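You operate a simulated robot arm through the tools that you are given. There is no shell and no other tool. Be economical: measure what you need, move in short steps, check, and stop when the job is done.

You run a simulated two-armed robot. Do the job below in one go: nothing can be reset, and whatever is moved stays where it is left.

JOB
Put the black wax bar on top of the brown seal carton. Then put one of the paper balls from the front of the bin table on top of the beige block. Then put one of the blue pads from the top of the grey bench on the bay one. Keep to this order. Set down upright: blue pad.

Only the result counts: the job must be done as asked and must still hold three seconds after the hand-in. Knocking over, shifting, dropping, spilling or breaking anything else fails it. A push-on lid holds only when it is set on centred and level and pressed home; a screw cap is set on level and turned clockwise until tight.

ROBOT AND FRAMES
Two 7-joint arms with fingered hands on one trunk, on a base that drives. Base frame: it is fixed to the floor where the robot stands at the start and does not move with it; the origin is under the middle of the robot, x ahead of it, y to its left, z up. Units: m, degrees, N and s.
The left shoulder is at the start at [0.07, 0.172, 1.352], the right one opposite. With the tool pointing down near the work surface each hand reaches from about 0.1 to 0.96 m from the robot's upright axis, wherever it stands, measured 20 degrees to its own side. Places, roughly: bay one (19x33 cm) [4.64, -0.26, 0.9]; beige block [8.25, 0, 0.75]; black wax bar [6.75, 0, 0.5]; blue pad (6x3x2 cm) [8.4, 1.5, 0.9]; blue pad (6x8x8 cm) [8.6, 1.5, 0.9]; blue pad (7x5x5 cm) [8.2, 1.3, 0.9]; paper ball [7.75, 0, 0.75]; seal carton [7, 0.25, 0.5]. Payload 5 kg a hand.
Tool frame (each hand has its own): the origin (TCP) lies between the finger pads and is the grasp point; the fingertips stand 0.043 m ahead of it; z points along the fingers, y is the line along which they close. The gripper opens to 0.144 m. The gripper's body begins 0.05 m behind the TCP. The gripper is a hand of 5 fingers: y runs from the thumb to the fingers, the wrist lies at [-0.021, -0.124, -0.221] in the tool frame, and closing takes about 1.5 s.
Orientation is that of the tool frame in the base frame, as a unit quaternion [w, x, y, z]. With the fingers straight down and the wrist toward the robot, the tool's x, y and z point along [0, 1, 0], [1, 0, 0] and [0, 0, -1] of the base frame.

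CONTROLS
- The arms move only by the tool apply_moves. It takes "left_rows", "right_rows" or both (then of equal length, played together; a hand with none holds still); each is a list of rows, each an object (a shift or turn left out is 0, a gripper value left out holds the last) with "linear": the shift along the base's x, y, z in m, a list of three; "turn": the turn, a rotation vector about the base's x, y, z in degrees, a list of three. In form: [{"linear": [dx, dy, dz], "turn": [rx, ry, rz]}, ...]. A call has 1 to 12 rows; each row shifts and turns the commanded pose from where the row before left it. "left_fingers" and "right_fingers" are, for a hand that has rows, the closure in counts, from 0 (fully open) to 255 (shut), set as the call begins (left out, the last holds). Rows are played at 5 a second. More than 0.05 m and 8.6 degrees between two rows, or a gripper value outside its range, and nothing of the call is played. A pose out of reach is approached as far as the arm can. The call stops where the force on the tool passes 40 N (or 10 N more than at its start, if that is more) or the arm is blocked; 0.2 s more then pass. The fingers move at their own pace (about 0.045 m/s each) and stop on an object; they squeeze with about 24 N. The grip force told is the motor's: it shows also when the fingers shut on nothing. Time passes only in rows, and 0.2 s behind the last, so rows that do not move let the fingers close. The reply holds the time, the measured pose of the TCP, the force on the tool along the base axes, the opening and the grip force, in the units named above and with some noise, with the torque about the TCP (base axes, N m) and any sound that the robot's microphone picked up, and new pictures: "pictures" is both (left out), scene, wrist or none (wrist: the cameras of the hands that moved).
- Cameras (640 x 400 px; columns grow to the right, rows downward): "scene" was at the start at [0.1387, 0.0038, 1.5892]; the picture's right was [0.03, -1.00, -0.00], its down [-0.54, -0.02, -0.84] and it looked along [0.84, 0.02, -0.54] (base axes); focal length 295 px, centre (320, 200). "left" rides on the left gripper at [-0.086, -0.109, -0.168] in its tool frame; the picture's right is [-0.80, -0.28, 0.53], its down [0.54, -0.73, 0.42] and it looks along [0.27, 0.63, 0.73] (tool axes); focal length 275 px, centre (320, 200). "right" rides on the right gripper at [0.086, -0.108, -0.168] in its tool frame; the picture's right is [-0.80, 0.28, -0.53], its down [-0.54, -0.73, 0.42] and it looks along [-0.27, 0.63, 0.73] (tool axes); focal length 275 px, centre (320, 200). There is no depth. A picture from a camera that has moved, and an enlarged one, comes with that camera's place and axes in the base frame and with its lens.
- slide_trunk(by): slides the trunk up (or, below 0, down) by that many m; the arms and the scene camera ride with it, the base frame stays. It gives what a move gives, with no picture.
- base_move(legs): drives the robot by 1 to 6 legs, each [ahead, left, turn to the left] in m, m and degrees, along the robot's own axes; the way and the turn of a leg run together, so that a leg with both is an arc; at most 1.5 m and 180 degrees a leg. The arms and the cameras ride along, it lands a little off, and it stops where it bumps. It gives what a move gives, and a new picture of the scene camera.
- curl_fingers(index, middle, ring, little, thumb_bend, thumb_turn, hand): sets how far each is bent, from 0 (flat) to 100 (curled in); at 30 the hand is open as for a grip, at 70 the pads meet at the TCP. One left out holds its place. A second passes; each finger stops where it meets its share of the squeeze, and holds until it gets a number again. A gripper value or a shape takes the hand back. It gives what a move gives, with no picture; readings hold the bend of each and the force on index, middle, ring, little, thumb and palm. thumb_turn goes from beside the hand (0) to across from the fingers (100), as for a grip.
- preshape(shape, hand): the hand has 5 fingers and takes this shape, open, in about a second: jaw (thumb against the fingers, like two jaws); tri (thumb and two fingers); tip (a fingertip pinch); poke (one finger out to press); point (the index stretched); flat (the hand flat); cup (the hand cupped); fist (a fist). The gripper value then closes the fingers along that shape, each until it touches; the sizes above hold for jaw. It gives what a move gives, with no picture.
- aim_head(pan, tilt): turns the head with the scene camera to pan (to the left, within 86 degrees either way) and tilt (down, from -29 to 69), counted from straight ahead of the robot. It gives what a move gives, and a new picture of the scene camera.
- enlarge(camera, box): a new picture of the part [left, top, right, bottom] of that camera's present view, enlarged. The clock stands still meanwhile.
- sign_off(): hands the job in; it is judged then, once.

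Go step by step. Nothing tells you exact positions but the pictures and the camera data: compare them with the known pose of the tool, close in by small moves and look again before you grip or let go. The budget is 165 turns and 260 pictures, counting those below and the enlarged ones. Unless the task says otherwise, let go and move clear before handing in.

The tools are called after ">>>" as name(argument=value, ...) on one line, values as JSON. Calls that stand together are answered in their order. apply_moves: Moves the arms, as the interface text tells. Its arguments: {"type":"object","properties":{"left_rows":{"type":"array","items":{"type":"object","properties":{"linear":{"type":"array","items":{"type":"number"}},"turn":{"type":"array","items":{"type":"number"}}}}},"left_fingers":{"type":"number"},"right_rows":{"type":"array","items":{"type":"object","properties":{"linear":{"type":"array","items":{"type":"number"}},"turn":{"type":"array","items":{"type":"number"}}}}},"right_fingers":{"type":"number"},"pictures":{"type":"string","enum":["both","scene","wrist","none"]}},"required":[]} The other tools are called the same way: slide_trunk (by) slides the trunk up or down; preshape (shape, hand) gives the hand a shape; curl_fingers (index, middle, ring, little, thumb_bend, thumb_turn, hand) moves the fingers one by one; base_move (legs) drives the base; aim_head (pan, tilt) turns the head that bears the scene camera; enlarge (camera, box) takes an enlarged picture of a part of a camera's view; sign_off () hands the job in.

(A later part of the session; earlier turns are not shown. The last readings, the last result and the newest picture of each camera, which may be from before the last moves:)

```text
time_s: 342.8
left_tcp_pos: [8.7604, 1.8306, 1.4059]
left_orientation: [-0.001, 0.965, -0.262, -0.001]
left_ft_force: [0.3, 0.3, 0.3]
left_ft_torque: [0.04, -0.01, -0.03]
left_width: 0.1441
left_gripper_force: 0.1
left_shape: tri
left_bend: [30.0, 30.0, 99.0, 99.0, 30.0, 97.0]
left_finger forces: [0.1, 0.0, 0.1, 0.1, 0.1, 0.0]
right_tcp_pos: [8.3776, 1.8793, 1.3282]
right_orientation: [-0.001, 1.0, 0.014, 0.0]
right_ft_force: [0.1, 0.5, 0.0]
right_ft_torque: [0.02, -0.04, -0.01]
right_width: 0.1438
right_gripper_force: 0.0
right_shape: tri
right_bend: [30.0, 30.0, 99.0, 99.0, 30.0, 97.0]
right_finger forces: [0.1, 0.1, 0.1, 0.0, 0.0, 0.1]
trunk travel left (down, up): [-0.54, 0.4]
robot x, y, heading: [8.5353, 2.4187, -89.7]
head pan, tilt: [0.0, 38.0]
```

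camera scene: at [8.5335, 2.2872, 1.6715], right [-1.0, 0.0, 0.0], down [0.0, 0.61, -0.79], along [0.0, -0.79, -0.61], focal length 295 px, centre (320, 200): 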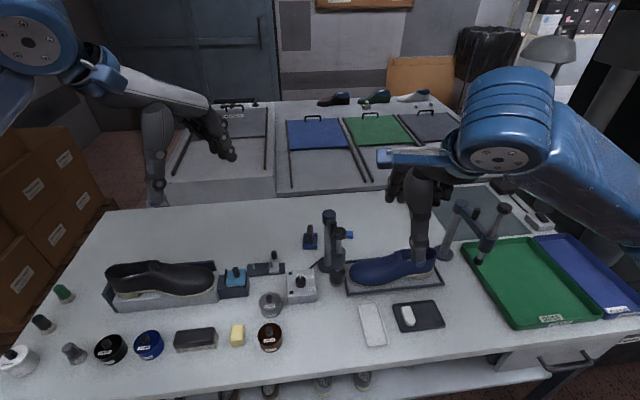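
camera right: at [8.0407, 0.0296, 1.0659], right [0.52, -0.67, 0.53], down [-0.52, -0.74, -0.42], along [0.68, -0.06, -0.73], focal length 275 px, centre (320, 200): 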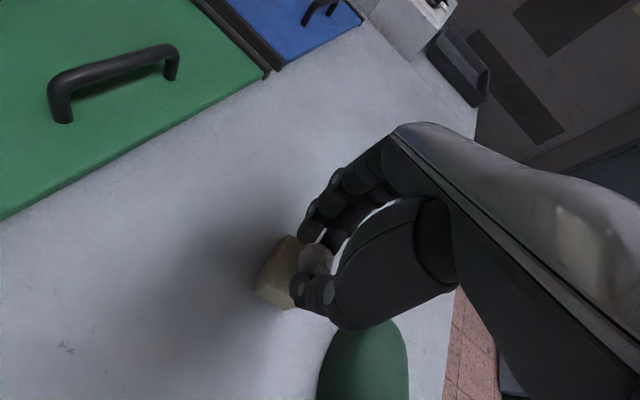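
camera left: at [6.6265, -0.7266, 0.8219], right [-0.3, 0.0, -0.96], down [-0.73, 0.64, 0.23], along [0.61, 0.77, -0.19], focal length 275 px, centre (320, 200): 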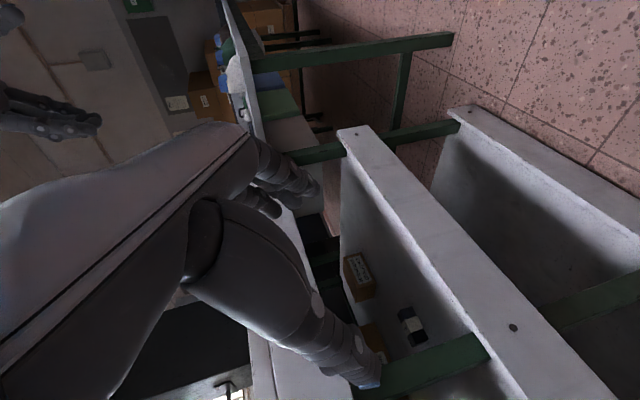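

I'll bring the left hand toward the pad at safe height and triangulate with its camera.

>>> apply_moves(left_rows=[{"linear": [-0.03, -0.03, -0.02]}, {"linear": [-0.03, -0.03, -0.02]}, {"linear": [-0.03, -0.03, -0.02]}, {"linear": [-0.03, -0.03, -0.02]}, {"linear": [-0.02, -0.03, -0.02]}, {"linear": [-0.02, -0.03, -0.02]}], pictures="both")

```text
time_s: 344.2
left_tcp_pos: [8.6015, 1.6479, 1.2857]
left_orientation: [-0.002, 0.965, -0.261, 0.0]
left_ft_force: [0.0, -0.1, 0.2]
left_ft_torque: [0.01, 0.03, -0.04]
left_width: 0.144
left_gripper_force: 0.1
left_shape: tri
left_bend: [30.0, 30.0, 99.0, 99.0, 30.0, 97.0]
left_finger forces: [0.0, 0.0, 0.0, 0.0, 0.0, 0.1]
right_tcp_pos: [8.3769, 1.8792, 1.3287]
right_orientation: [-0.002, 1.0, 0.014, 0.0]
right_ft_force: [-0.8, 0.1, 0.0]
right_ft_torque: [0.04, -0.05, 0.01]
right_width: 0.144
right_gripper_force: 0.0
right_shape: tri
right_bend: [30.0, 30.0, 99.0, 99.0, 30.0, 97.0]
right_finger forces: [0.0, 0.0, 0.0, 0.0, 0.1, 0.0]
trunk travel left (down, up): [-0.54, 0.4]
robot x, y, heading: [8.5343, 2.4232, -90.0]
head pan, tilt: [0.0, 38.0]
camera scene: at [8.5324, 2.2833, 1.6711], right [-1.0, 0.0, 0.0], down [0.0, 0.62, -0.79], along [0.0, -0.79, -0.62], focal length 295 px, centre (320, 200)
camera left: at [8.5814, 1.786, 1.4539], right [-0.54, 0.65, -0.53], down [0.83, 0.35, -0.42], along [-0.09, -0.67, -0.73], focal length 275 px, centre (320, 200)
```

scene: 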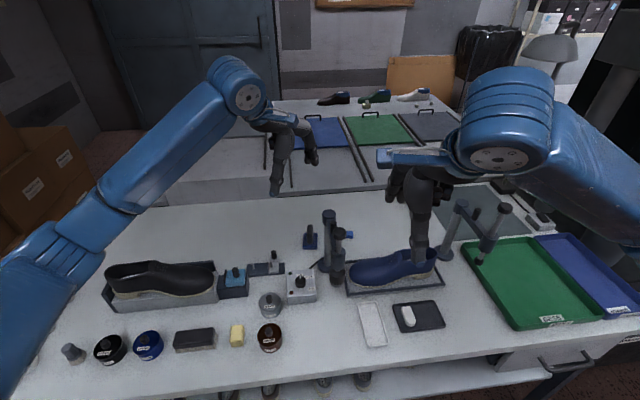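
left: 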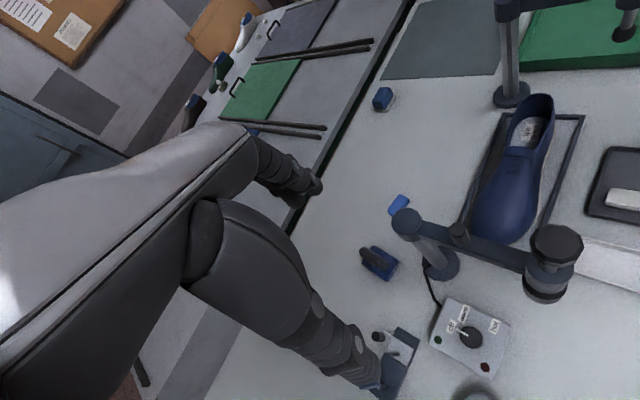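

>>> enlarge(camera="left", box=[330, 220, 430, 300])

>>> enlarge(camera="scene", box=[280, 205, 360, 275])

```text
5.00 times, centred on (380, 260) of left
camera zoom: at [8.5814, 1.786, 1.4539], right [-0.54, 0.65, -0.53], down [0.83, 0.35, -0.42], along [-0.09, -0.67, -0.73], focal length 1376 px, centre (20, -100)
```

zoom: 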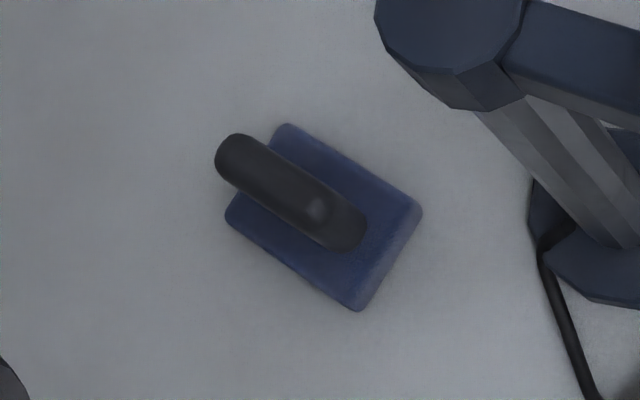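

```text
5.71 times, centred on (320, 240) of scene
camera zoom: at [8.5324, 2.2833, 1.6711], right [-1.0, 0.0, 0.0], down [0.0, 0.62, -0.79], along [0.0, -0.79, -0.62], focal length 1687 px, centre (320, -29)
```

zoom: 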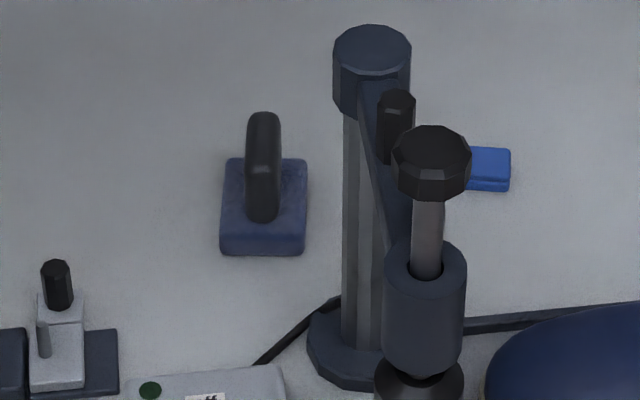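

Pad geometry: base 6×8 cm, post ≈2.3 cm wide in x, top ≈0.935, table ≈0.855, centre ≈(8.570,1.508). I'll yaw the hand to close along x and position above it.

>>> apply_moves(left_fingers=90, left_rows=[{"turn": [0, 0, -7.5], "linear": [-0.004, -0.018, 0]}, {"turn": [0, 0, -7.5], "linear": [-0.004, -0.018, 0]}, {"turn": [0, 0, -7.5], "linear": [-0.004, -0.018, 0]}, {"turn": [0, 0, -7.5], "linear": [-0.004, -0.018, -0.02]}, {"turn": [0, 0, -7.5], "linear": [-0.004, -0.018, -0.03]}, {"turn": [0, 0, -7.5], "linear": [-0.004, -0.018, -0.03]}, {"turn": [0, 0, -7.5], "linear": [-0.004, -0.018, -0.04]}, {"turn": [0, 0, -7.5], "linear": [-0.004, -0.014, -0.04]}, {"linear": [0, 0, -0.04]}], pictures="both")

```text
time_s: 346.2
left_tcp_pos: [8.5692, 1.5118, 1.0871]
left_orientation: [0.0, -0.704, 0.71, 0.002]
left_ft_force: [0.4, 0.0, 0.8]
left_ft_torque: [0.0, -0.02, -0.02]
left_width: 0.0936
left_gripper_force: 0.1
left_shape: tri
left_bend: [73.0, 39.0, 99.0, 99.0, 63.0, 100.0]
left_finger forces: [0.0, 0.1, 0.0, 0.0, 0.1, 0.1]
right_tcp_pos: [8.3785, 1.8799, 1.3286]
right_orientation: [-0.001, 1.0, 0.013, 0.0]
right_ft_force: [0.5, -0.1, 0.0]
right_ft_torque: [0.0, -0.01, 0.02]
right_width: 0.1438
right_gripper_force: 0.0
right_shape: tri
right_bend: [30.0, 30.0, 99.0, 99.0, 30.0, 97.0]
right_finger forces: [0.1, 0.0, 0.0, 0.0, 0.0, 0.0]
trunk travel left (down, up): [-0.54, 0.4]
robot x, y, heading: [8.5311, 2.4187, -89.9]
head pan, tilt: [0.0, 38.0]
camera scene: at [8.5339, 2.2841, 1.6712], right [-1.0, 0.0, 0.0], down [0.0, 0.62, -0.79], along [0.0, -0.79, -0.62], focal length 295 px, centre (320, 200)
camera left: at [8.6783, 1.5963, 1.2545], right [0.29, 0.8, -0.53], down [0.72, -0.55, -0.43], along [-0.63, -0.26, -0.73], focal length 275 px, centre (320, 200)
```

scene: 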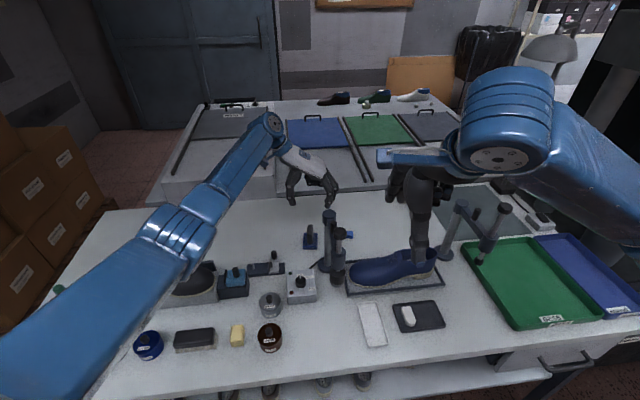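
left: 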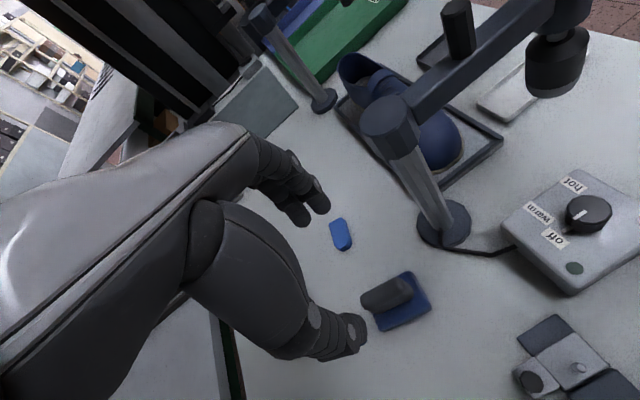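

Aligned over the post. Open a bit more and descend partway.

>>> apply_moves(left_fingers=40, left_rows=[{"linear": [0.001, 0, -0.03]}, {"linear": [0, 0, -0.03]}, {"linear": [0, 0, -0.03]}, {}, {}], pictures="wrist")

>>> enlarge(camera="scene", box=[260, 170, 380, 270])

```text
time_s: 347.4
left_tcp_pos: [8.5692, 1.5121, 0.9961]
left_orientation: [0.001, -0.706, 0.709, 0.001]
left_ft_force: [-0.4, -0.2, 0.5]
left_ft_torque: [0.01, 0.01, -0.01]
left_width: 0.1212
left_gripper_force: 0.1
left_shape: tri
left_bend: [26.0, 33.0, 99.0, 99.0, 47.0, 99.0]
left_finger forces: [0.0, 0.0, 0.0, 0.0, 0.1, 0.0]
right_tcp_pos: [8.3771, 1.8794, 1.3287]
right_orientation: [0.0, 1.0, 0.013, 0.0]
right_ft_force: [-0.2, 0.3, 0.9]
right_ft_torque: [-0.03, 0.01, 0.01]
right_width: 0.144
right_gripper_force: 0.1
right_shape: tri
right_bend: [30.0, 30.0, 99.0, 99.0, 30.0, 97.0]
right_finger forces: [0.1, 0.0, 0.0, 0.0, 0.0, 0.0]
trunk travel left (down, up): [-0.54, 0.4]
robot x, y, heading: [8.5319, 2.4192, -89.9]
head pan, tilt: [0.0, 38.0]
camera left: at [8.6782, 1.5974, 1.1642], right [0.29, 0.8, -0.53], down [0.72, -0.55, -0.42], along [-0.63, -0.26, -0.73], focal length 275 px, centre (320, 200)
```

left: 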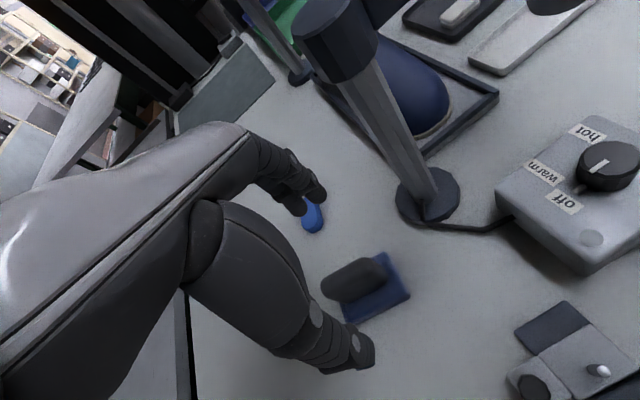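

```text
4.00 times, centred on (320, 220) of scene
camera zoom: at [8.5335, 2.2846, 1.6712], right [-1.0, 0.0, 0.0], down [0.0, 0.62, -0.79], along [0.0, -0.79, -0.62], focal length 1181 px, centre (320, 120)
```

zoom: 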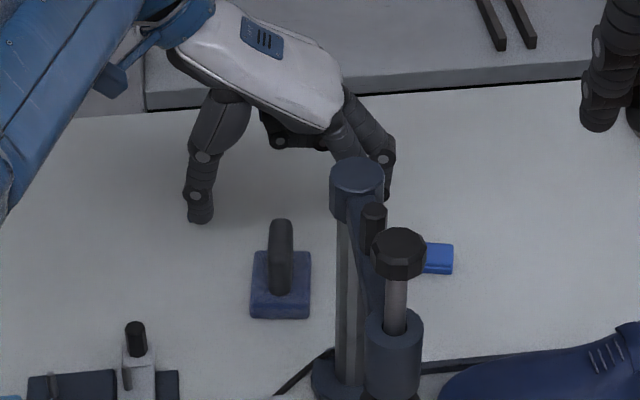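

Centred. Descend to the grasp height.

>>> apply_moves(left_rows=[{"linear": [0.002, -0.001, -0.025]}, {"linear": [0, 0, -0.02]}, {"linear": [0, 0, -0.015]}], pictures="wrist")

```text
time_s: 348.2
left_tcp_pos: [8.5729, 1.5216, 0.9369]
left_orientation: [0.0, -0.705, 0.709, 0.001]
left_ft_force: [0.2, 0.3, 1.0]
left_ft_torque: [-0.01, -0.01, -0.01]
left_width: 0.1209
left_gripper_force: 0.0
left_shape: tri
left_bend: [26.0, 33.0, 99.0, 99.0, 47.0, 99.0]
left_finger forces: [0.1, 0.0, 0.0, 0.1, 0.0, 0.0]
left hand out of reach, approached as far as the arm can: row 2, 3
right_tcp_pos: [8.3756, 1.88, 1.3287]
right_orientation: [0.0, 1.0, 0.013, 0.002]
right_ft_force: [-0.6, -0.4, -0.1]
right_ft_torque: [0.0, 0.0, -0.01]
right_width: 0.1441
right_gripper_force: 0.0
right_shape: tri
right_bend: [30.0, 30.0, 99.0, 99.0, 30.0, 97.0]
right_finger forces: [0.0, 0.1, 0.0, 0.0, 0.1, 0.0]
trunk travel left (down, up): [-0.54, 0.4]
robot x, y, heading: [8.5331, 2.4219, -89.9]
head pan, tilt: [0.0, 38.0]
camera left: at [8.6815, 1.6065, 1.1052], right [0.29, 0.8, -0.53], down [0.72, -0.55, -0.42], along [-0.63, -0.26, -0.73], focal length 275 px, centre (320, 200)
```

left: 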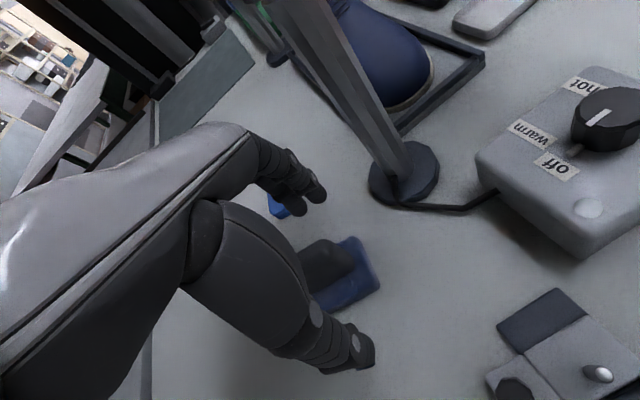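

At the edge of reach; nudge the base 3 cm ahead and re-centre.

>>> base_move(legs=[[0.03, 0, 0]])

>>> apply_moves(left_rows=[{"linear": [0, 0.016, -0.003]}, {}], pictures="wrist")

```text
time_s: 349.0
left_tcp_pos: [8.571, 1.4967, 0.9434]
left_orientation: [-0.001, -0.704, 0.71, -0.002]
left_ft_force: [-0.1, 0.7, 1.3]
left_ft_torque: [-0.13, -0.02, -0.01]
left_width: 0.1212
left_gripper_force: 0.0
left_shape: tri
left_bend: [26.0, 33.0, 99.0, 99.0, 47.0, 99.0]
left_finger forces: [0.1, 0.0, 0.1, 0.0, 0.1, 0.1]
right_tcp_pos: [8.3774, 1.8577, 1.3327]
right_orientation: [0.003, 1.0, 0.013, 0.001]
right_ft_force: [-1.3, 2.2, 0.8]
right_ft_torque: [-0.17, -0.01, -0.03]
right_width: 0.144
right_gripper_force: 0.0
right_shape: tri
right_bend: [30.0, 30.0, 99.0, 99.0, 30.0, 97.0]
right_finger forces: [0.1, 0.0, 0.0, 0.0, 0.1, 0.1]
trunk travel left (down, up): [-0.54, 0.4]
robot x, y, heading: [8.5332, 2.3935, -90.0]
head pan, tilt: [0.0, 38.0]
camera scene: at [8.5334, 2.2649, 1.6723], right [-1.0, 0.0, 0.0], down [0.0, 0.61, -0.79], along [0.0, -0.79, -0.61], focal length 295 px, centre (320, 200)
```

scene: 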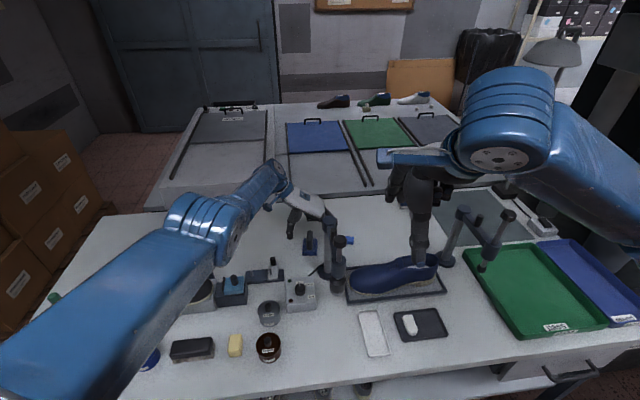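

```text
time_s: 349.6
left_tcp_pos: [8.5688, 1.4983, 0.934]
left_orientation: [0.001, -0.704, 0.711, 0.001]
left_ft_force: [0.7, 0.7, 0.4]
left_ft_torque: [-0.02, -0.01, 0.0]
left_width: 0.1212
left_gripper_force: 0.0
left_shape: tri
left_bend: [26.0, 33.0, 99.0, 99.0, 47.0, 99.0]
left_finger forces: [0.0, 0.0, 0.0, 0.0, 0.0, 0.0]
left hand out of reach, approached as far as the arm can: row 1
right_tcp_pos: [8.377, 1.8531, 1.3302]
right_orientation: [0.001, 1.0, 0.012, 0.001]
right_ft_force: [-0.9, 0.9, 0.7]
right_ft_torque: [-0.08, 0.0, 0.02]
right_width: 0.144
right_gripper_force: 0.2
right_shape: tri
right_bend: [30.0, 30.0, 99.0, 99.0, 30.0, 97.0]
right_finger forces: [0.0, 0.0, 0.0, 0.0, 0.0, 0.0]
trunk travel left (down, up): [-0.54, 0.4]
robot x, y, heading: [8.5337, 2.3886, -90.0]
head pan, tilt: [0.0, 38.0]
camera left: at [8.6795, 1.5832, 1.101], right [0.29, 0.8, -0.53], down [0.72, -0.55, -0.43], along [-0.63, -0.26, -0.73], focal length 275 px, centre (320, 200)
```

left: 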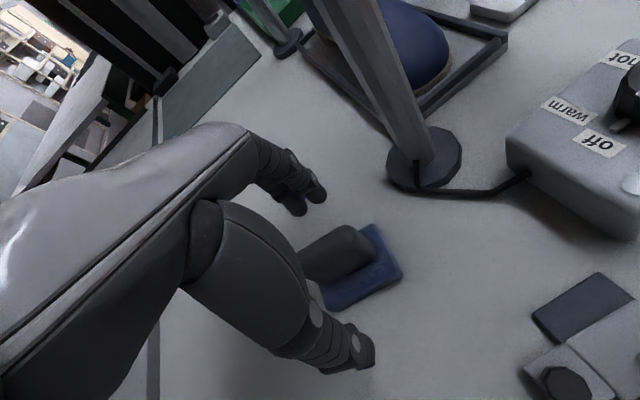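

>>> apply_moves(left_rows=[{"linear": [0.002, 0.008, 0]}, {}, {}], pictures="none")

```text
time_s: 350.4
left_tcp_pos: [8.5725, 1.4972, 0.927]
left_orientation: [0.002, -0.705, 0.709, 0.002]
left_ft_force: [0.5, -0.5, 0.8]
left_ft_torque: [0.03, 0.03, 0.03]
left_width: 0.1211
left_gripper_force: 0.1
left_shape: tri
left_bend: [26.0, 33.0, 99.0, 99.0, 47.0, 99.0]
left_finger forces: [0.0, 0.1, 0.0, 0.0, 0.1, 0.0]
left hand out of reach, approached as far as the arm can: row 1
right_tcp_pos: [8.3761, 1.8505, 1.3286]
right_orientation: [0.0, 1.0, 0.013, 0.0]
right_ft_force: [-0.1, 0.3, -1.2]
right_ft_torque: [0.01, -0.02, 0.04]
right_width: 0.1436
right_gripper_force: 0.1
right_shape: tri
right_bend: [30.0, 30.0, 99.0, 99.0, 30.0, 97.0]
right_finger forces: [0.1, 0.1, 0.0, 0.0, 0.0, 0.0]
trunk travel left (down, up): [-0.54, 0.4]
robot x, y, heading: [8.5328, 2.3896, -90.1]
head pan, tilt: [0.0, 38.0]
```

The shoulder is too high for this reach. I'll raise the hand 15 cm and lower the trunk by the same amount.

>>> apply_moves(left_rows=[{"linear": [0, 0, 0.04]}, {"linear": [0, 0, 0.04]}, {"linear": [0, 0, 0.04]}, {"linear": [0, 0, 0.04]}, {}], pictures="none")

>>> slide_trunk(by=-0.12)

```text
time_s: 351.6
left_tcp_pos: [8.5675, 1.4586, 1.0798]
left_orientation: [0.002, -0.704, 0.71, 0.001]
left_ft_force: [0.1, 0.3, -0.2]
left_ft_torque: [0.02, -0.02, 0.0]
left_width: 0.1212
left_gripper_force: 0.0
left_shape: tri
left_bend: [26.0, 33.0, 99.0, 99.0, 47.0, 99.0]
left_finger forces: [0.0, 0.0, 0.1, 0.0, 0.1, 0.1]
left hand out of reach, approached as far as the arm can: row 1, 2, 3, 4
right_tcp_pos: [8.3765, 1.8496, 1.3289]
right_orientation: [0.0, 1.0, 0.013, 0.0]
right_ft_force: [0.4, 0.0, -0.1]
right_ft_torque: [-0.01, -0.02, -0.02]
right_width: 0.1442
right_gripper_force: 0.1
right_shape: tri
right_bend: [30.0, 30.0, 99.0, 99.0, 30.0, 97.0]
right_finger forces: [0.0, 0.0, 0.0, 0.1, 0.0, 0.1]
trunk travel left (down, up): [-0.54, 0.4]
robot x, y, heading: [8.5333, 2.3929, -89.8]
head pan, tilt: [0.0, 38.0]
```

```text
time_s: 353.1
left_tcp_pos: [8.5678, 1.4584, 0.9593]
left_orientation: [0.001, -0.705, 0.709, 0.001]
left_ft_force: [0.5, -1.0, 0.2]
left_ft_torque: [0.02, 0.01, 0.01]
left_width: 0.1213
left_gripper_force: 0.1
left_shape: tri
left_bend: [26.0, 33.0, 99.0, 99.0, 47.0, 99.0]
left_finger forces: [0.1, 0.0, 0.1, 0.0, 0.0, 0.0]
right_tcp_pos: [8.3766, 1.851, 1.2097]
right_orientation: [0.0, 1.0, 0.013, 0.0]
right_ft_force: [0.5, 0.5, -0.3]
right_ft_torque: [0.01, 0.02, -0.01]
right_width: 0.144
right_gripper_force: 0.0
right_shape: tri
right_bend: [30.0, 30.0, 99.0, 99.0, 30.0, 97.0]
right_finger forces: [0.1, 0.1, 0.0, 0.0, 0.1, 0.1]
trunk travel left (down, up): [-0.42, 0.52]
robot x, y, heading: [8.5364, 2.3937, -89.9]
head pan, tilt: [0.0, 38.0]
```

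>>> apply_moves(left_rows=[{"linear": [0.001, 0.025, 0]}, {"linear": [0.001, 0.028, 0]}, {}], pictures="wrist")

```text
time_s: 353.9
left_tcp_pos: [8.5673, 1.4597, 0.9591]
left_orientation: [0.001, -0.705, 0.709, 0.001]
left_ft_force: [-0.3, -0.5, 0.6]
left_ft_torque: [0.01, -0.02, 0.0]
left_width: 0.1213
left_gripper_force: 0.1
left_shape: tri
left_bend: [26.0, 33.0, 99.0, 99.0, 47.0, 99.0]
left_finger forces: [0.0, 0.0, 0.0, 0.1, 0.0, 0.0]
left hand out of reach, approached as far as the arm can: row 1, 2
right_tcp_pos: [8.3771, 1.8506, 1.2088]
right_orientation: [-0.001, 1.0, 0.013, 0.0]
right_ft_force: [1.2, 0.3, -0.3]
right_ft_torque: [-0.02, -0.04, 0.03]
right_width: 0.1437
right_gripper_force: 0.0
right_shape: tri
right_bend: [30.0, 30.0, 99.0, 99.0, 30.0, 97.0]
right_finger forces: [0.0, 0.0, 0.0, 0.0, 0.0, 0.1]
trunk travel left (down, up): [-0.42, 0.52]
robot x, y, heading: [8.5337, 2.393, -90.2]
head pan, tilt: [0.0, 38.0]
camera left: at [8.676, 1.5438, 1.1271], right [0.29, 0.8, -0.53], down [0.72, -0.55, -0.43], along [-0.63, -0.26, -0.73], focal length 275 px, centre (320, 200)
```

left: 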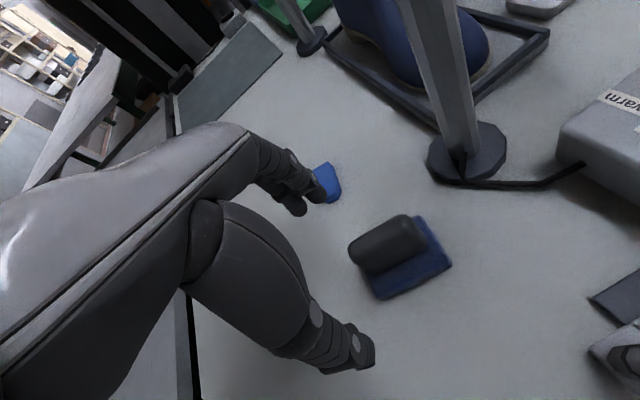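

>>> apply_moves(left_rows=[{"linear": [0, 0.03, 0.01]}, {"linear": [0, 0.03, 0.0]}, {}], pictures="none")

```text
time_s: 354.7
left_tcp_pos: [8.5669, 1.4605, 0.9596]
left_orientation: [0.001, -0.705, 0.709, 0.001]
left_ft_force: [0.3, -0.4, 0.8]
left_ft_torque: [0.01, 0.0, 0.02]
left_width: 0.1213
left_gripper_force: 0.2
left_shape: tri
left_bend: [26.0, 33.0, 99.0, 99.0, 47.0, 99.0]
left_finger forces: [0.0, 0.0, 0.0, 0.0, 0.0, 0.1]
left hand out of reach, approached as far as the arm can: row 1, 2
right_tcp_pos: [8.3769, 1.8505, 1.2092]
right_orientation: [0.0, 1.0, 0.013, 0.0]
right_ft_force: [-0.4, 0.3, 0.5]
right_ft_torque: [-0.01, 0.03, 0.02]
right_width: 0.1439
right_gripper_force: 0.0
right_shape: tri
right_bend: [30.0, 30.0, 99.0, 99.0, 30.0, 97.0]
right_finger forces: [0.1, 0.1, 0.0, 0.0, 0.0, 0.0]
trunk travel left (down, up): [-0.42, 0.52]
robot x, y, heading: [8.5339, 2.3905, -89.8]
head pan, tilt: [0.0, 38.0]
```

The arm is stuck near a joint limit in this yaw. Unwind the yaw by ~30° and lift.

>>> apply_moves(left_rows=[{"turn": [0, 0, 8], "linear": [0, 0, 0.02]}, {"turn": [0, 0, 8], "linear": [0, 0, 0.02]}, {"turn": [0, 0, 8]}, {"turn": [0, 0, 8]}], pictures="none")

```text
time_s: 355.7
left_tcp_pos: [8.5591, 1.3873, 0.9915]
left_orientation: [-0.002, 0.872, -0.489, -0.002]
left_ft_force: [0.6, -0.9, -0.6]
left_ft_torque: [-0.03, 0.0, -0.02]
left_width: 0.121
left_gripper_force: 0.1
left_shape: tri
left_bend: [26.0, 33.0, 99.0, 99.0, 47.0, 99.0]
left_finger forces: [0.0, 0.0, 0.0, 0.0, 0.0, 0.0]
left hand out of reach, approached as far as the arm can: row 1, 2, 3, 4
right_tcp_pos: [8.377, 1.8497, 1.2077]
right_orientation: [0.001, 1.0, 0.013, 0.001]
right_ft_force: [0.2, -0.7, 0.1]
right_ft_torque: [0.02, -0.03, -0.01]
right_width: 0.1438
right_gripper_force: 0.2
right_shape: tri
right_bend: [30.0, 30.0, 99.0, 99.0, 30.0, 97.0]
right_finger forces: [0.0, 0.1, 0.0, 0.0, 0.1, 0.1]
trunk travel left (down, up): [-0.42, 0.52]
robot x, y, heading: [8.533, 2.3922, -89.7]
head pan, tilt: [0.0, 38.0]
```

>>> apply_moves(left_rows=[{"linear": [0.01, 0.04, 0.025]}, {"linear": [0.01, 0.04, 0.025]}, {"linear": [0.01, 0.04, 0.025]}, {"linear": [0.01, 0.04, 0.025]}, {"linear": [0.01, 0.04, 0.025]}, {"linear": [0.01, 0.04, 0.025]}], pictures="scene")

```text
time_s: 357.1
left_tcp_pos: [8.5942, 1.3784, 1.1337]
left_orientation: [-0.003, 0.873, -0.488, -0.003]
left_ft_force: [-0.2, 0.9, -0.5]
left_ft_torque: [-0.05, 0.05, 0.06]
left_width: 0.1215
left_gripper_force: 0.1
left_shape: tri
left_bend: [26.0, 33.0, 99.0, 99.0, 47.0, 99.0]
left_finger forces: [0.1, 0.1, 0.0, 0.0, 0.0, 0.1]
left hand out of reach, approached as far as the arm can: row 1, 2, 3, 4, 5, 6
right_tcp_pos: [8.3754, 1.8511, 1.2102]
right_orientation: [0.001, 1.0, 0.013, 0.0]
right_ft_force: [0.2, 0.7, -0.4]
right_ft_torque: [-0.02, -0.01, 0.01]
right_width: 0.1439
right_gripper_force: 0.0
right_shape: tri
right_bend: [30.0, 30.0, 99.0, 99.0, 30.0, 97.0]
right_finger forces: [0.0, 0.0, 0.0, 0.0, 0.1, 0.0]
trunk travel left (down, up): [-0.42, 0.52]
robot x, y, heading: [8.5366, 2.3903, -89.8]
head pan, tilt: [0.0, 38.0]
camera scene: at [8.5335, 2.2564, 1.5512], right [-1.0, 0.0, 0.0], down [0.0, 0.62, -0.79], along [0.0, -0.79, -0.62], focal length 295 px, centre (320, 200)
```

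scene: 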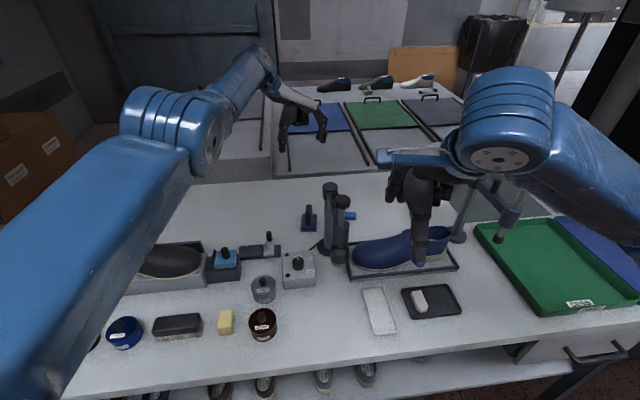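

The arm is at a joint limit. Raise for clearance, then rotate back to the natural heading to free it.

>>> apply_moves(left_rows=[{"linear": [0.02, 0, 0.04]}, {"linear": [0.02, 0, 0.04]}, {"linear": [0.02, 0, 0.04]}, {"turn": [0, 0, 8]}, {"turn": [0, 0, 8]}, {"turn": [0, 0, 8]}, {"turn": [0, 0, 8]}, {"turn": [0, 0, 8]}, {"turn": [0, 0, 8]}, {"turn": [0, 0, 8]}], pictures="none")

```text
time_s: 359.3
left_tcp_pos: [8.6536, 1.3834, 1.2504]
left_orientation: [0.0, 1.0, -0.021, -0.002]
left_ft_force: [-0.1, 0.0, 0.5]
left_ft_torque: [0.01, -0.02, 0.02]
left_width: 0.121
left_gripper_force: 0.1
left_shape: tri
left_bend: [26.0, 33.0, 99.0, 99.0, 47.0, 99.0]
left_finger forces: [0.1, 0.0, 0.1, 0.0, 0.0, 0.1]
left hand out of reach, approached as far as the arm can: row 3
right_tcp_pos: [8.3768, 1.8513, 1.2086]
right_orientation: [0.0, 1.0, 0.013, 0.001]
right_ft_force: [0.1, -0.1, 0.1]
right_ft_torque: [0.0, 0.0, 0.02]
right_width: 0.1437
right_gripper_force: 0.0
right_shape: tri
right_bend: [30.0, 30.0, 99.0, 99.0, 30.0, 97.0]
right_finger forces: [0.0, 0.1, 0.0, 0.1, 0.1, 0.0]
trunk travel left (down, up): [-0.42, 0.52]
robot x, y, heading: [8.5379, 2.3913, -90.0]
head pan, tilt: [0.0, 38.0]
```

I understand: for this hand yaw the feasible distance window is narrow (~0.92 m). Back the base 4 cm, yaw again above the pad, then descend with the lower trunk.

>>> base_move(legs=[[-0.04, 0, 0]])

>>> apply_moves(left_rows=[{"turn": [0, 0, -7.96], "linear": [-0.0075, 0.008, -0.005]}, {"turn": [0, 0, -7.96], "linear": [-0.0075, 0.008, -0.005]}, {"turn": [0, 0, -7.96], "linear": [-0.0075, 0.008, -0.005]}, {"turn": [0, 0, -7.96], "linear": [-0.0075, 0.008, -0.005]}, {"turn": [0, 0, -7.96], "linear": [-0.0075, 0.008, -0.005]}, {"turn": [0, 0, -7.96], "linear": [-0.0075, 0.008, -0.005]}, {"turn": [0, 0, -7.96], "linear": [-0.0075, 0.008, -0.005]}, {"turn": [0, 0, -7.96], "linear": [-0.0075, 0.008, -0.005]}, {"turn": [0, 0, -7.96], "linear": [-0.0075, 0.008, -0.005]}, {"turn": [0, 0, -7.96], "linear": [-0.0075, 0.008, -0.005]}, {"turn": [0, 0, -7.96], "linear": [-0.0075, 0.008, -0.005]}, {"linear": [0, 0, -0.04]}], pictures="none")

```text
time_s: 360.2
left_tcp_pos: [8.6542, 1.4154, 1.2439]
left_orientation: [-0.004, 1.0, -0.021, -0.002]
left_ft_force: [-0.4, -1.8, -1.7]
left_ft_torque: [0.11, 0.02, -0.05]
left_width: 0.121
left_gripper_force: 0.0
left_shape: tri
left_bend: [26.0, 33.0, 99.0, 99.0, 47.0, 99.0]
left_finger forces: [0.0, 0.0, 0.1, 0.0, 0.1, 0.0]
right_tcp_pos: [8.3766, 1.8835, 1.2055]
right_orientation: [-0.003, 1.0, 0.014, 0.002]
right_ft_force: [-0.3, -2.4, -0.8]
right_ft_torque: [0.11, -0.01, 0.01]
right_width: 0.1439
right_gripper_force: 0.1
right_shape: tri
right_bend: [30.0, 30.0, 99.0, 99.0, 30.0, 97.0]
right_finger forces: [0.0, 0.0, 0.1, 0.0, 0.0, 0.0]
trunk travel left (down, up): [-0.42, 0.52]
robot x, y, heading: [8.5347, 2.4256, -90.0]
head pan, tilt: [0.0, 38.0]
camera scene: at [8.5334, 2.2863, 1.55], right [-1.0, 0.0, 0.0], down [0.0, 0.62, -0.78], along [0.0, -0.78, -0.62], focal length 295 px, centre (320, 200)
```

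scene: 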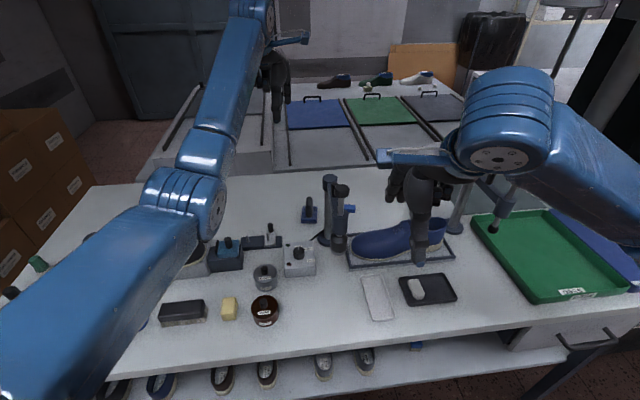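

```text
time_s: 362.8
left_tcp_pos: [8.5728, 1.5079, 1.1556]
left_orientation: [-0.001, 0.707, -0.707, -0.001]
left_ft_force: [-0.3, -0.8, 0.5]
left_ft_torque: [0.1, 0.03, -0.04]
left_width: 0.1211
left_gripper_force: 0.0
left_shape: tri
left_bend: [26.0, 33.0, 99.0, 99.0, 47.0, 99.0]
left_finger forces: [0.0, 0.0, 0.0, 0.1, 0.1, 0.0]
right_tcp_pos: [8.3782, 1.8862, 1.2076]
right_orientation: [-0.002, 1.0, 0.013, 0.0]
right_ft_force: [0.1, 0.2, -0.4]
right_ft_torque: [0.07, 0.03, 0.07]
right_width: 0.1439
right_gripper_force: 0.0
right_shape: tri
right_bend: [30.0, 30.0, 99.0, 99.0, 30.0, 97.0]
right_finger forces: [0.0, 0.0, 0.0, 0.1, 0.0, 0.1]
trunk travel left (down, up): [-0.42, 0.52]
robot x, y, heading: [8.5362, 2.4323, -90.0]
head pan, tilt: [0.0, 38.0]
```

Reached without limits. Descend over the post.

>>> apply_moves(left_rows=[{"linear": [-0.001, 0.002, -0.045]}, {"linear": [0, 0.001, -0.045]}, {"linear": [0, 0.001, -0.045]}, {"linear": [0, 0, -0.03]}, {"linear": [0, 0, -0.03]}, {}], pictures="wrist")

```text
time_s: 364.2
left_tcp_pos: [8.57, 1.5154, 0.9609]
left_orientation: [-0.002, 0.707, -0.707, 0.0]
left_ft_force: [-0.8, 0.3, 1.1]
left_ft_torque: [-0.01, -0.01, 0.0]
left_width: 0.1209
left_gripper_force: 0.0
left_shape: tri
left_bend: [26.0, 33.0, 99.0, 99.0, 47.0, 99.0]
left_finger forces: [0.1, 0.0, 0.0, 0.0, 0.1, 0.0]
right_tcp_pos: [8.3778, 1.8892, 1.2085]
right_orientation: [-0.001, 1.0, 0.013, 0.001]
right_ft_force: [0.6, 0.2, -0.5]
right_ft_torque: [0.03, -0.01, 0.01]
right_width: 0.1438
right_gripper_force: 0.1
right_shape: tri
right_bend: [30.0, 30.0, 99.0, 99.0, 30.0, 97.0]
right_finger forces: [0.1, 0.1, 0.0, 0.0, 0.0, 0.0]
trunk travel left (down, up): [-0.42, 0.52]
robot x, y, heading: [8.536, 2.4293, -89.7]
head pan, tilt: [0.0, 38.0]
camera left: at [8.6791, 1.601, 1.1285], right [0.28, 0.8, -0.53], down [0.73, -0.54, -0.42], along [-0.63, -0.27, -0.73], focal length 275 px, centre (320, 200)
```

left: 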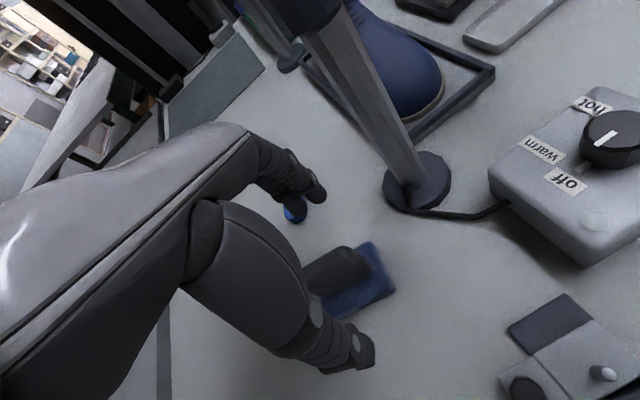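

>>> apply_moves(left_rows=[{"linear": [0.001, -0.002, -0.014]}, {"linear": [0, 0, -0.012]}, {}], pictures="none")

>>> apply_moves(left_fingers=230, left_rows=[{}, {}, {}, {}, {}, {}, {}, {}, {}, {}, {}], pictures="wrist")

```text
time_s: 365.0
left_tcp_pos: [8.5729, 1.5125, 0.9336]
left_orientation: [-0.002, 0.708, -0.707, -0.001]
left_ft_force: [0.0, 0.3, -0.1]
left_ft_torque: [-0.02, -0.01, 0.0]
left_width: 0.1215
left_gripper_force: 0.1
left_shape: tri
left_bend: [26.0, 33.0, 99.0, 99.0, 47.0, 99.0]
left_finger forces: [0.0, 0.1, 0.0, 0.1, 0.0, 0.0]
right_tcp_pos: [8.3765, 1.8886, 1.2085]
right_orientation: [0.0, 1.0, 0.014, 0.0]
right_ft_force: [-0.4, -0.1, 0.6]
right_ft_torque: [0.01, -0.04, 0.04]
right_width: 0.1437
right_gripper_force: 0.0
right_shape: tri
right_bend: [30.0, 30.0, 99.0, 99.0, 30.0, 97.0]
right_finger forces: [0.1, 0.0, 0.1, 0.0, 0.0, 0.0]
trunk travel left (down, up): [-0.42, 0.52]
robot x, y, heading: [8.5328, 2.4286, -89.9]
head pan, tilt: [0.0, 38.0]
```

```text
time_s: 367.4
left_tcp_pos: [8.5715, 1.5124, 0.9336]
left_orientation: [-0.001, 0.707, -0.707, 0.0]
left_ft_force: [-0.1, 0.2, 0.2]
left_ft_torque: [0.04, 0.01, 0.02]
left_width: 0.0172
left_gripper_force: 24.2
left_shape: tri
left_bend: [72.0, 63.0, 100.0, 100.0, 74.0, 100.0]
left_finger forces: [10.8, 10.2, 0.1, 0.0, 21.1, 0.1]
right_tcp_pos: [8.3767, 1.8888, 1.2087]
right_orientation: [0.0, 1.0, 0.013, 0.0]
right_ft_force: [-0.2, 0.0, -0.2]
right_ft_torque: [-0.02, -0.03, 0.0]
right_width: 0.144
right_gripper_force: 0.1
right_shape: tri
right_bend: [30.0, 30.0, 99.0, 99.0, 30.0, 97.0]
right_finger forces: [0.0, 0.1, 0.0, 0.1, 0.1, 0.1]
trunk travel left (down, up): [-0.42, 0.52]
robot x, y, heading: [8.5328, 2.4284, -89.8]
head pan, tilt: [0.0, 38.0]
camera left: at [8.6803, 1.5982, 1.1018], right [0.28, 0.8, -0.53], down [0.73, -0.54, -0.42], along [-0.63, -0.26, -0.73], focal length 275 px, centre (320, 200)
```

left: 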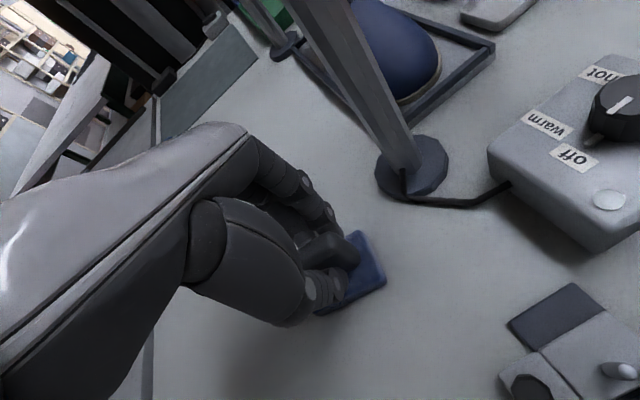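

Firm balanced grip on the post. Lift slowly.

>>> apply_moves(left_rows=[{"linear": [0, 0, 0.015]}, {"linear": [0, 0, 0.03]}, {"linear": [0, 0, 0.04]}, {"linear": [0, 0, 0.04]}, {"linear": [0, 0, 0.04]}, {"linear": [0, 0, 0.04]}, {"linear": [0, 0, 0.04]}], pictures="both")

```text
time_s: 369.0
left_tcp_pos: [8.5725, 1.5136, 1.1791]
left_orientation: [0.001, -0.707, 0.708, 0.001]
left_ft_force: [0.2, 1.0, -1.0]
left_ft_torque: [0.03, 0.01, -0.02]
left_width: 0.0171
left_gripper_force: 24.4
left_shape: tri
left_bend: [72.0, 63.0, 100.0, 100.0, 74.0, 100.0]
left_finger forces: [10.9, 10.2, 0.0, 0.0, 21.1, 0.1]
right_tcp_pos: [8.3766, 1.8899, 1.209]
right_orientation: [0.0, 1.0, 0.012, 0.002]
right_ft_force: [-0.5, 0.3, 0.0]
right_ft_torque: [-0.04, 0.0, -0.01]
right_width: 0.1436
right_gripper_force: 0.0
right_shape: tri
right_bend: [30.0, 30.0, 99.0, 99.0, 30.0, 97.0]
right_finger forces: [0.0, 0.1, 0.0, 0.1, 0.0, 0.0]
trunk travel left (down, up): [-0.42, 0.52]
robot x, y, heading: [8.5309, 2.4337, -90.0]
head pan, tilt: [0.0, 38.0]
camera scene: at [8.533, 2.2951, 1.5512], right [-1.0, 0.0, 0.0], down [0.0, 0.62, -0.79], along [0.0, -0.79, -0.62], focal length 295 px, centre (320, 200)
camera left: at [8.6802, 1.5983, 1.3475], right [0.28, 0.8, -0.53], down [0.73, -0.54, -0.42], along [-0.63, -0.26, -0.73], focal length 275 px, centre (320, 200)
```

scene: 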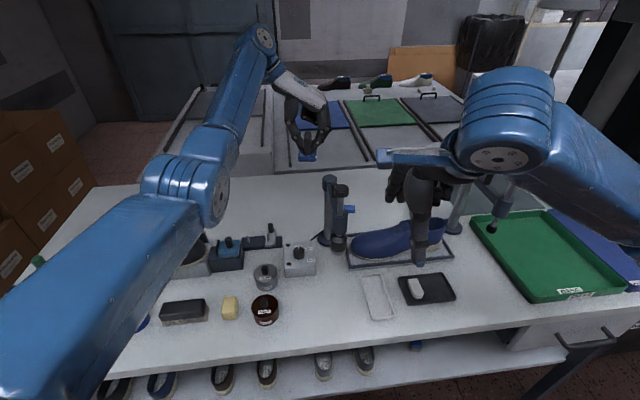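
left: 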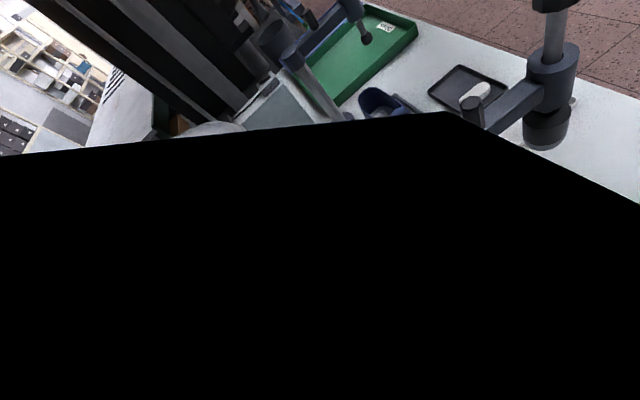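

Pad held upright. Raise the trunk, rotate the hand to its natural heading and retract it for travel.

>>> slide_trunk(by=0.4)

>>> slide_trunk(by=0.12)

>>> apply_moves(left_rows=[{"turn": [0, 0, 7.96], "linear": [0.004, 0, 0]}, {"turn": [0, 0, 7.96], "linear": [0.004, 0, 0]}, {"turn": [0, 0, 7.96], "linear": [0.004, 0, 0]}, {"turn": [0, 0, 7.96], "linear": [0.004, 0, 0]}, {"turn": [0, 0, 7.96], "linear": [0.01, 0, 0]}, {"turn": [0, 0, 7.96], "linear": [0.01, 0.01, 0]}, {"turn": [0, 0, 7.96], "linear": [0.01, 0.02, 0]}, {"turn": [0, 0, 7.96], "linear": [0.01, 0.03, 0]}, {"turn": [0, 0, 7.96], "linear": [0.01, 0.04, 0]}, {"turn": [0, 0, 7.96], "linear": [0.01, 0.04, 0]}, {"turn": [0, 0, 7.96], "linear": [0.01, 0.04, 0]}], pictures="none")

>>> apply_moves(left_rows=[{"linear": [0.01, 0.045, 0]}, {"linear": [0.01, 0.045, 0]}, {"linear": [0.01, 0.045, 0]}, {"linear": [0.0, 0.045, 0.01]}, {"linear": [0.0, 0.02, 0.01]}], pictures="scene")

```text
time_s: 372.9
left_tcp_pos: [8.5725, 1.5114, 1.5796]
left_orientation: [0.002, -0.707, 0.707, 0.0]
left_ft_force: [-0.2, -0.2, -1.9]
left_ft_torque: [0.02, -0.02, -0.01]
left_width: 0.0171
left_gripper_force: 23.8
left_shape: tri
left_bend: [72.0, 63.0, 100.0, 100.0, 74.0, 100.0]
left_finger forces: [10.8, 10.2, 0.0, 0.1, 21.2, 0.0]
right_tcp_pos: [8.3758, 1.8884, 1.6089]
right_orientation: [-0.002, 1.0, 0.012, 0.0]
right_ft_force: [-0.1, 0.0, -1.0]
right_ft_torque: [0.01, -0.04, 0.0]
right_width: 0.1439
right_gripper_force: 0.0
right_shape: tri
right_bend: [30.0, 30.0, 99.0, 99.0, 30.0, 97.0]
right_finger forces: [0.0, 0.0, 0.1, 0.0, 0.1, 0.0]
trunk travel left (down, up): [-0.82, 0.12]
robot x, y, heading: [8.5346, 2.4294, -89.9]
head pan, tilt: [0.0, 38.0]
```

```text
time_s: 374.4
left_tcp_pos: [8.5721, 1.5124, 1.6988]
left_orientation: [-0.002, 0.708, -0.707, -0.001]
left_ft_force: [0.3, 0.3, -1.3]
left_ft_torque: [0.0, 0.0, -0.01]
left_width: 0.0173
left_gripper_force: 24.5
left_shape: tri
left_bend: [72.0, 63.0, 100.0, 100.0, 74.0, 100.0]
left_finger forces: [10.8, 10.2, 0.1, 0.0, 21.0, 0.2]
right_tcp_pos: [8.3761, 1.8885, 1.7285]
right_orientation: [-0.001, 1.0, 0.012, 0.001]
right_ft_force: [-0.4, -0.1, -0.1]
right_ft_torque: [-0.01, 0.02, 0.01]
right_width: 0.1439
right_gripper_force: 0.1
right_shape: tri
right_bend: [30.0, 30.0, 99.0, 99.0, 30.0, 97.0]
right_finger forces: [0.0, 0.0, 0.0, 0.0, 0.0, 0.1]
trunk travel left (down, up): [-0.94, 0.0]
robot x, y, heading: [8.5352, 2.4312, -90.0]
head pan, tilt: [0.0, 38.0]
```

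```text
time_s: 376.8
left_tcp_pos: [8.6593, 1.693, 1.6988]
left_orientation: [0.0, 1.0, -0.022, -0.002]
left_ft_force: [-2.5, 0.5, -1.8]
left_ft_torque: [-0.1, -0.15, 0.0]
left_width: 0.0173
left_gripper_force: 23.7
left_shape: tri
left_bend: [72.0, 63.0, 100.0, 100.0, 74.0, 100.0]
left_finger forces: [10.8, 10.6, 0.0, 0.0, 21.3, 0.0]
right_tcp_pos: [8.3774, 1.8918, 1.7296]
right_orientation: [0.0, 1.0, 0.013, 0.0]
right_ft_force: [0.6, 0.4, -1.0]
right_ft_torque: [-0.08, 0.07, 0.0]
right_width: 0.144
right_gripper_force: 0.1
right_shape: tri
right_bend: [30.0, 30.0, 99.0, 99.0, 30.0, 97.0]
right_finger forces: [0.0, 0.0, 0.0, 0.1, 0.0, 0.0]
trunk travel left (down, up): [-0.94, 0.0]
robot x, y, heading: [8.5361, 2.4336, -89.8]
head pan, tilt: [0.0, 38.0]
```

```text
time_s: 377.9
left_tcp_pos: [8.6878, 1.891, 1.7181]
left_orientation: [-0.001, 1.0, -0.021, -0.001]
left_ft_force: [-0.8, 0.0, -0.3]
left_ft_torque: [-0.04, -0.02, -0.02]
left_width: 0.0168
left_gripper_force: 23.9
left_shape: tri
left_bend: [72.0, 63.0, 100.0, 100.0, 74.0, 100.0]
left_finger forces: [10.9, 10.4, 0.0, 0.1, 21.2, 0.1]
right_tcp_pos: [8.3754, 1.8894, 1.7282]
right_orientation: [0.0, 1.0, 0.013, 0.001]
right_ft_force: [-0.2, 0.0, -0.7]
right_ft_torque: [-0.04, -0.04, 0.04]
right_width: 0.1439
right_gripper_force: 0.0
right_shape: tri
right_bend: [30.0, 30.0, 99.0, 99.0, 30.0, 97.0]
right_finger forces: [0.0, 0.0, 0.0, 0.1, 0.0, 0.1]
trunk travel left (down, up): [-0.94, 0.0]
robot x, y, heading: [8.536, 2.4306, -89.9]
head pan, tilt: [0.0, 38.0]
camera scene: at [8.5321, 2.2942, 2.0711], right [-1.0, 0.0, 0.0], down [0.0, 0.62, -0.79], along [0.0, -0.79, -0.62], focal length 295 px, centre (320, 200)
```

scene: 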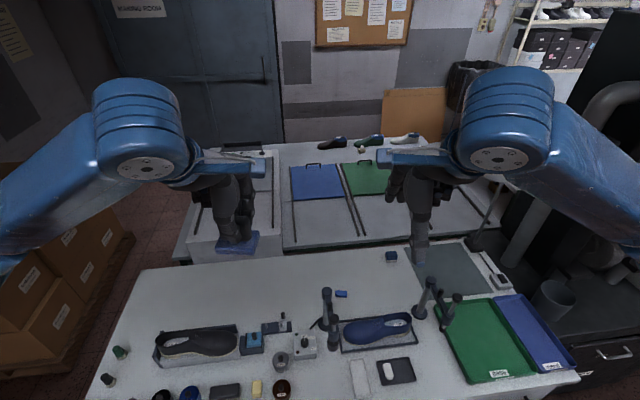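

Now drive back: reverse, strafe to the passage, and go through.

>>> base_move(legs=[[-0.42, 0, 0], [0, 1.2, 0], [0, 0, 8]])

```text
time_s: 386.9
left_tcp_pos: [9.9562, 2.3346, 1.7204]
left_orientation: [-0.001, 0.999, 0.045, 0.0]
left_ft_force: [-1.4, -0.7, -0.2]
left_ft_torque: [-0.01, -0.09, 0.02]
left_width: 0.0174
left_gripper_force: 23.8
left_shape: tri
left_bend: [72.0, 63.0, 100.0, 100.0, 74.0, 100.0]
left_finger forces: [10.8, 10.3, 0.0, 0.0, 21.0, 0.0]
right_tcp_pos: [9.6468, 2.2898, 1.7284]
right_orientation: [-0.001, 0.997, 0.079, 0.002]
right_ft_force: [-1.9, -0.4, 0.3]
right_ft_torque: [-0.01, -0.1, 0.04]
right_width: 0.1442
right_gripper_force: 0.1
right_shape: tri
right_bend: [30.0, 30.0, 99.0, 99.0, 30.0, 97.0]
right_finger forces: [0.0, 0.0, 0.0, 0.1, 0.0, 0.0]
trunk travel left (down, up): [-0.94, 0.0]
robot x, y, heading: [9.7381, 2.8482, -82.3]
head pan, tilt: [0.0, 38.0]
camera scene: at [9.7473, 2.7129, 2.0712], right [-0.99, -0.14, 0.0], down [-0.08, 0.61, -0.79], along [0.11, -0.78, -0.62], focal length 295 px, centre (320, 200)
```

scene: 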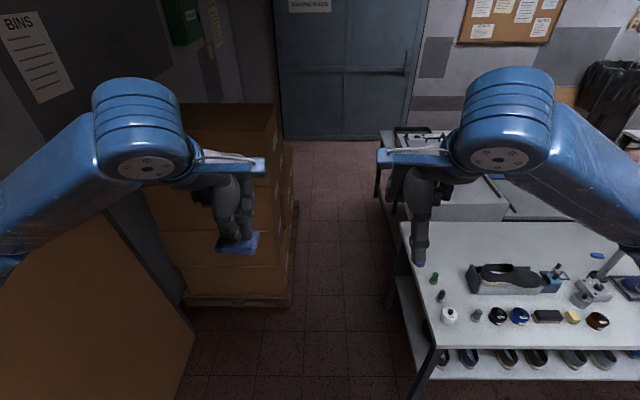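

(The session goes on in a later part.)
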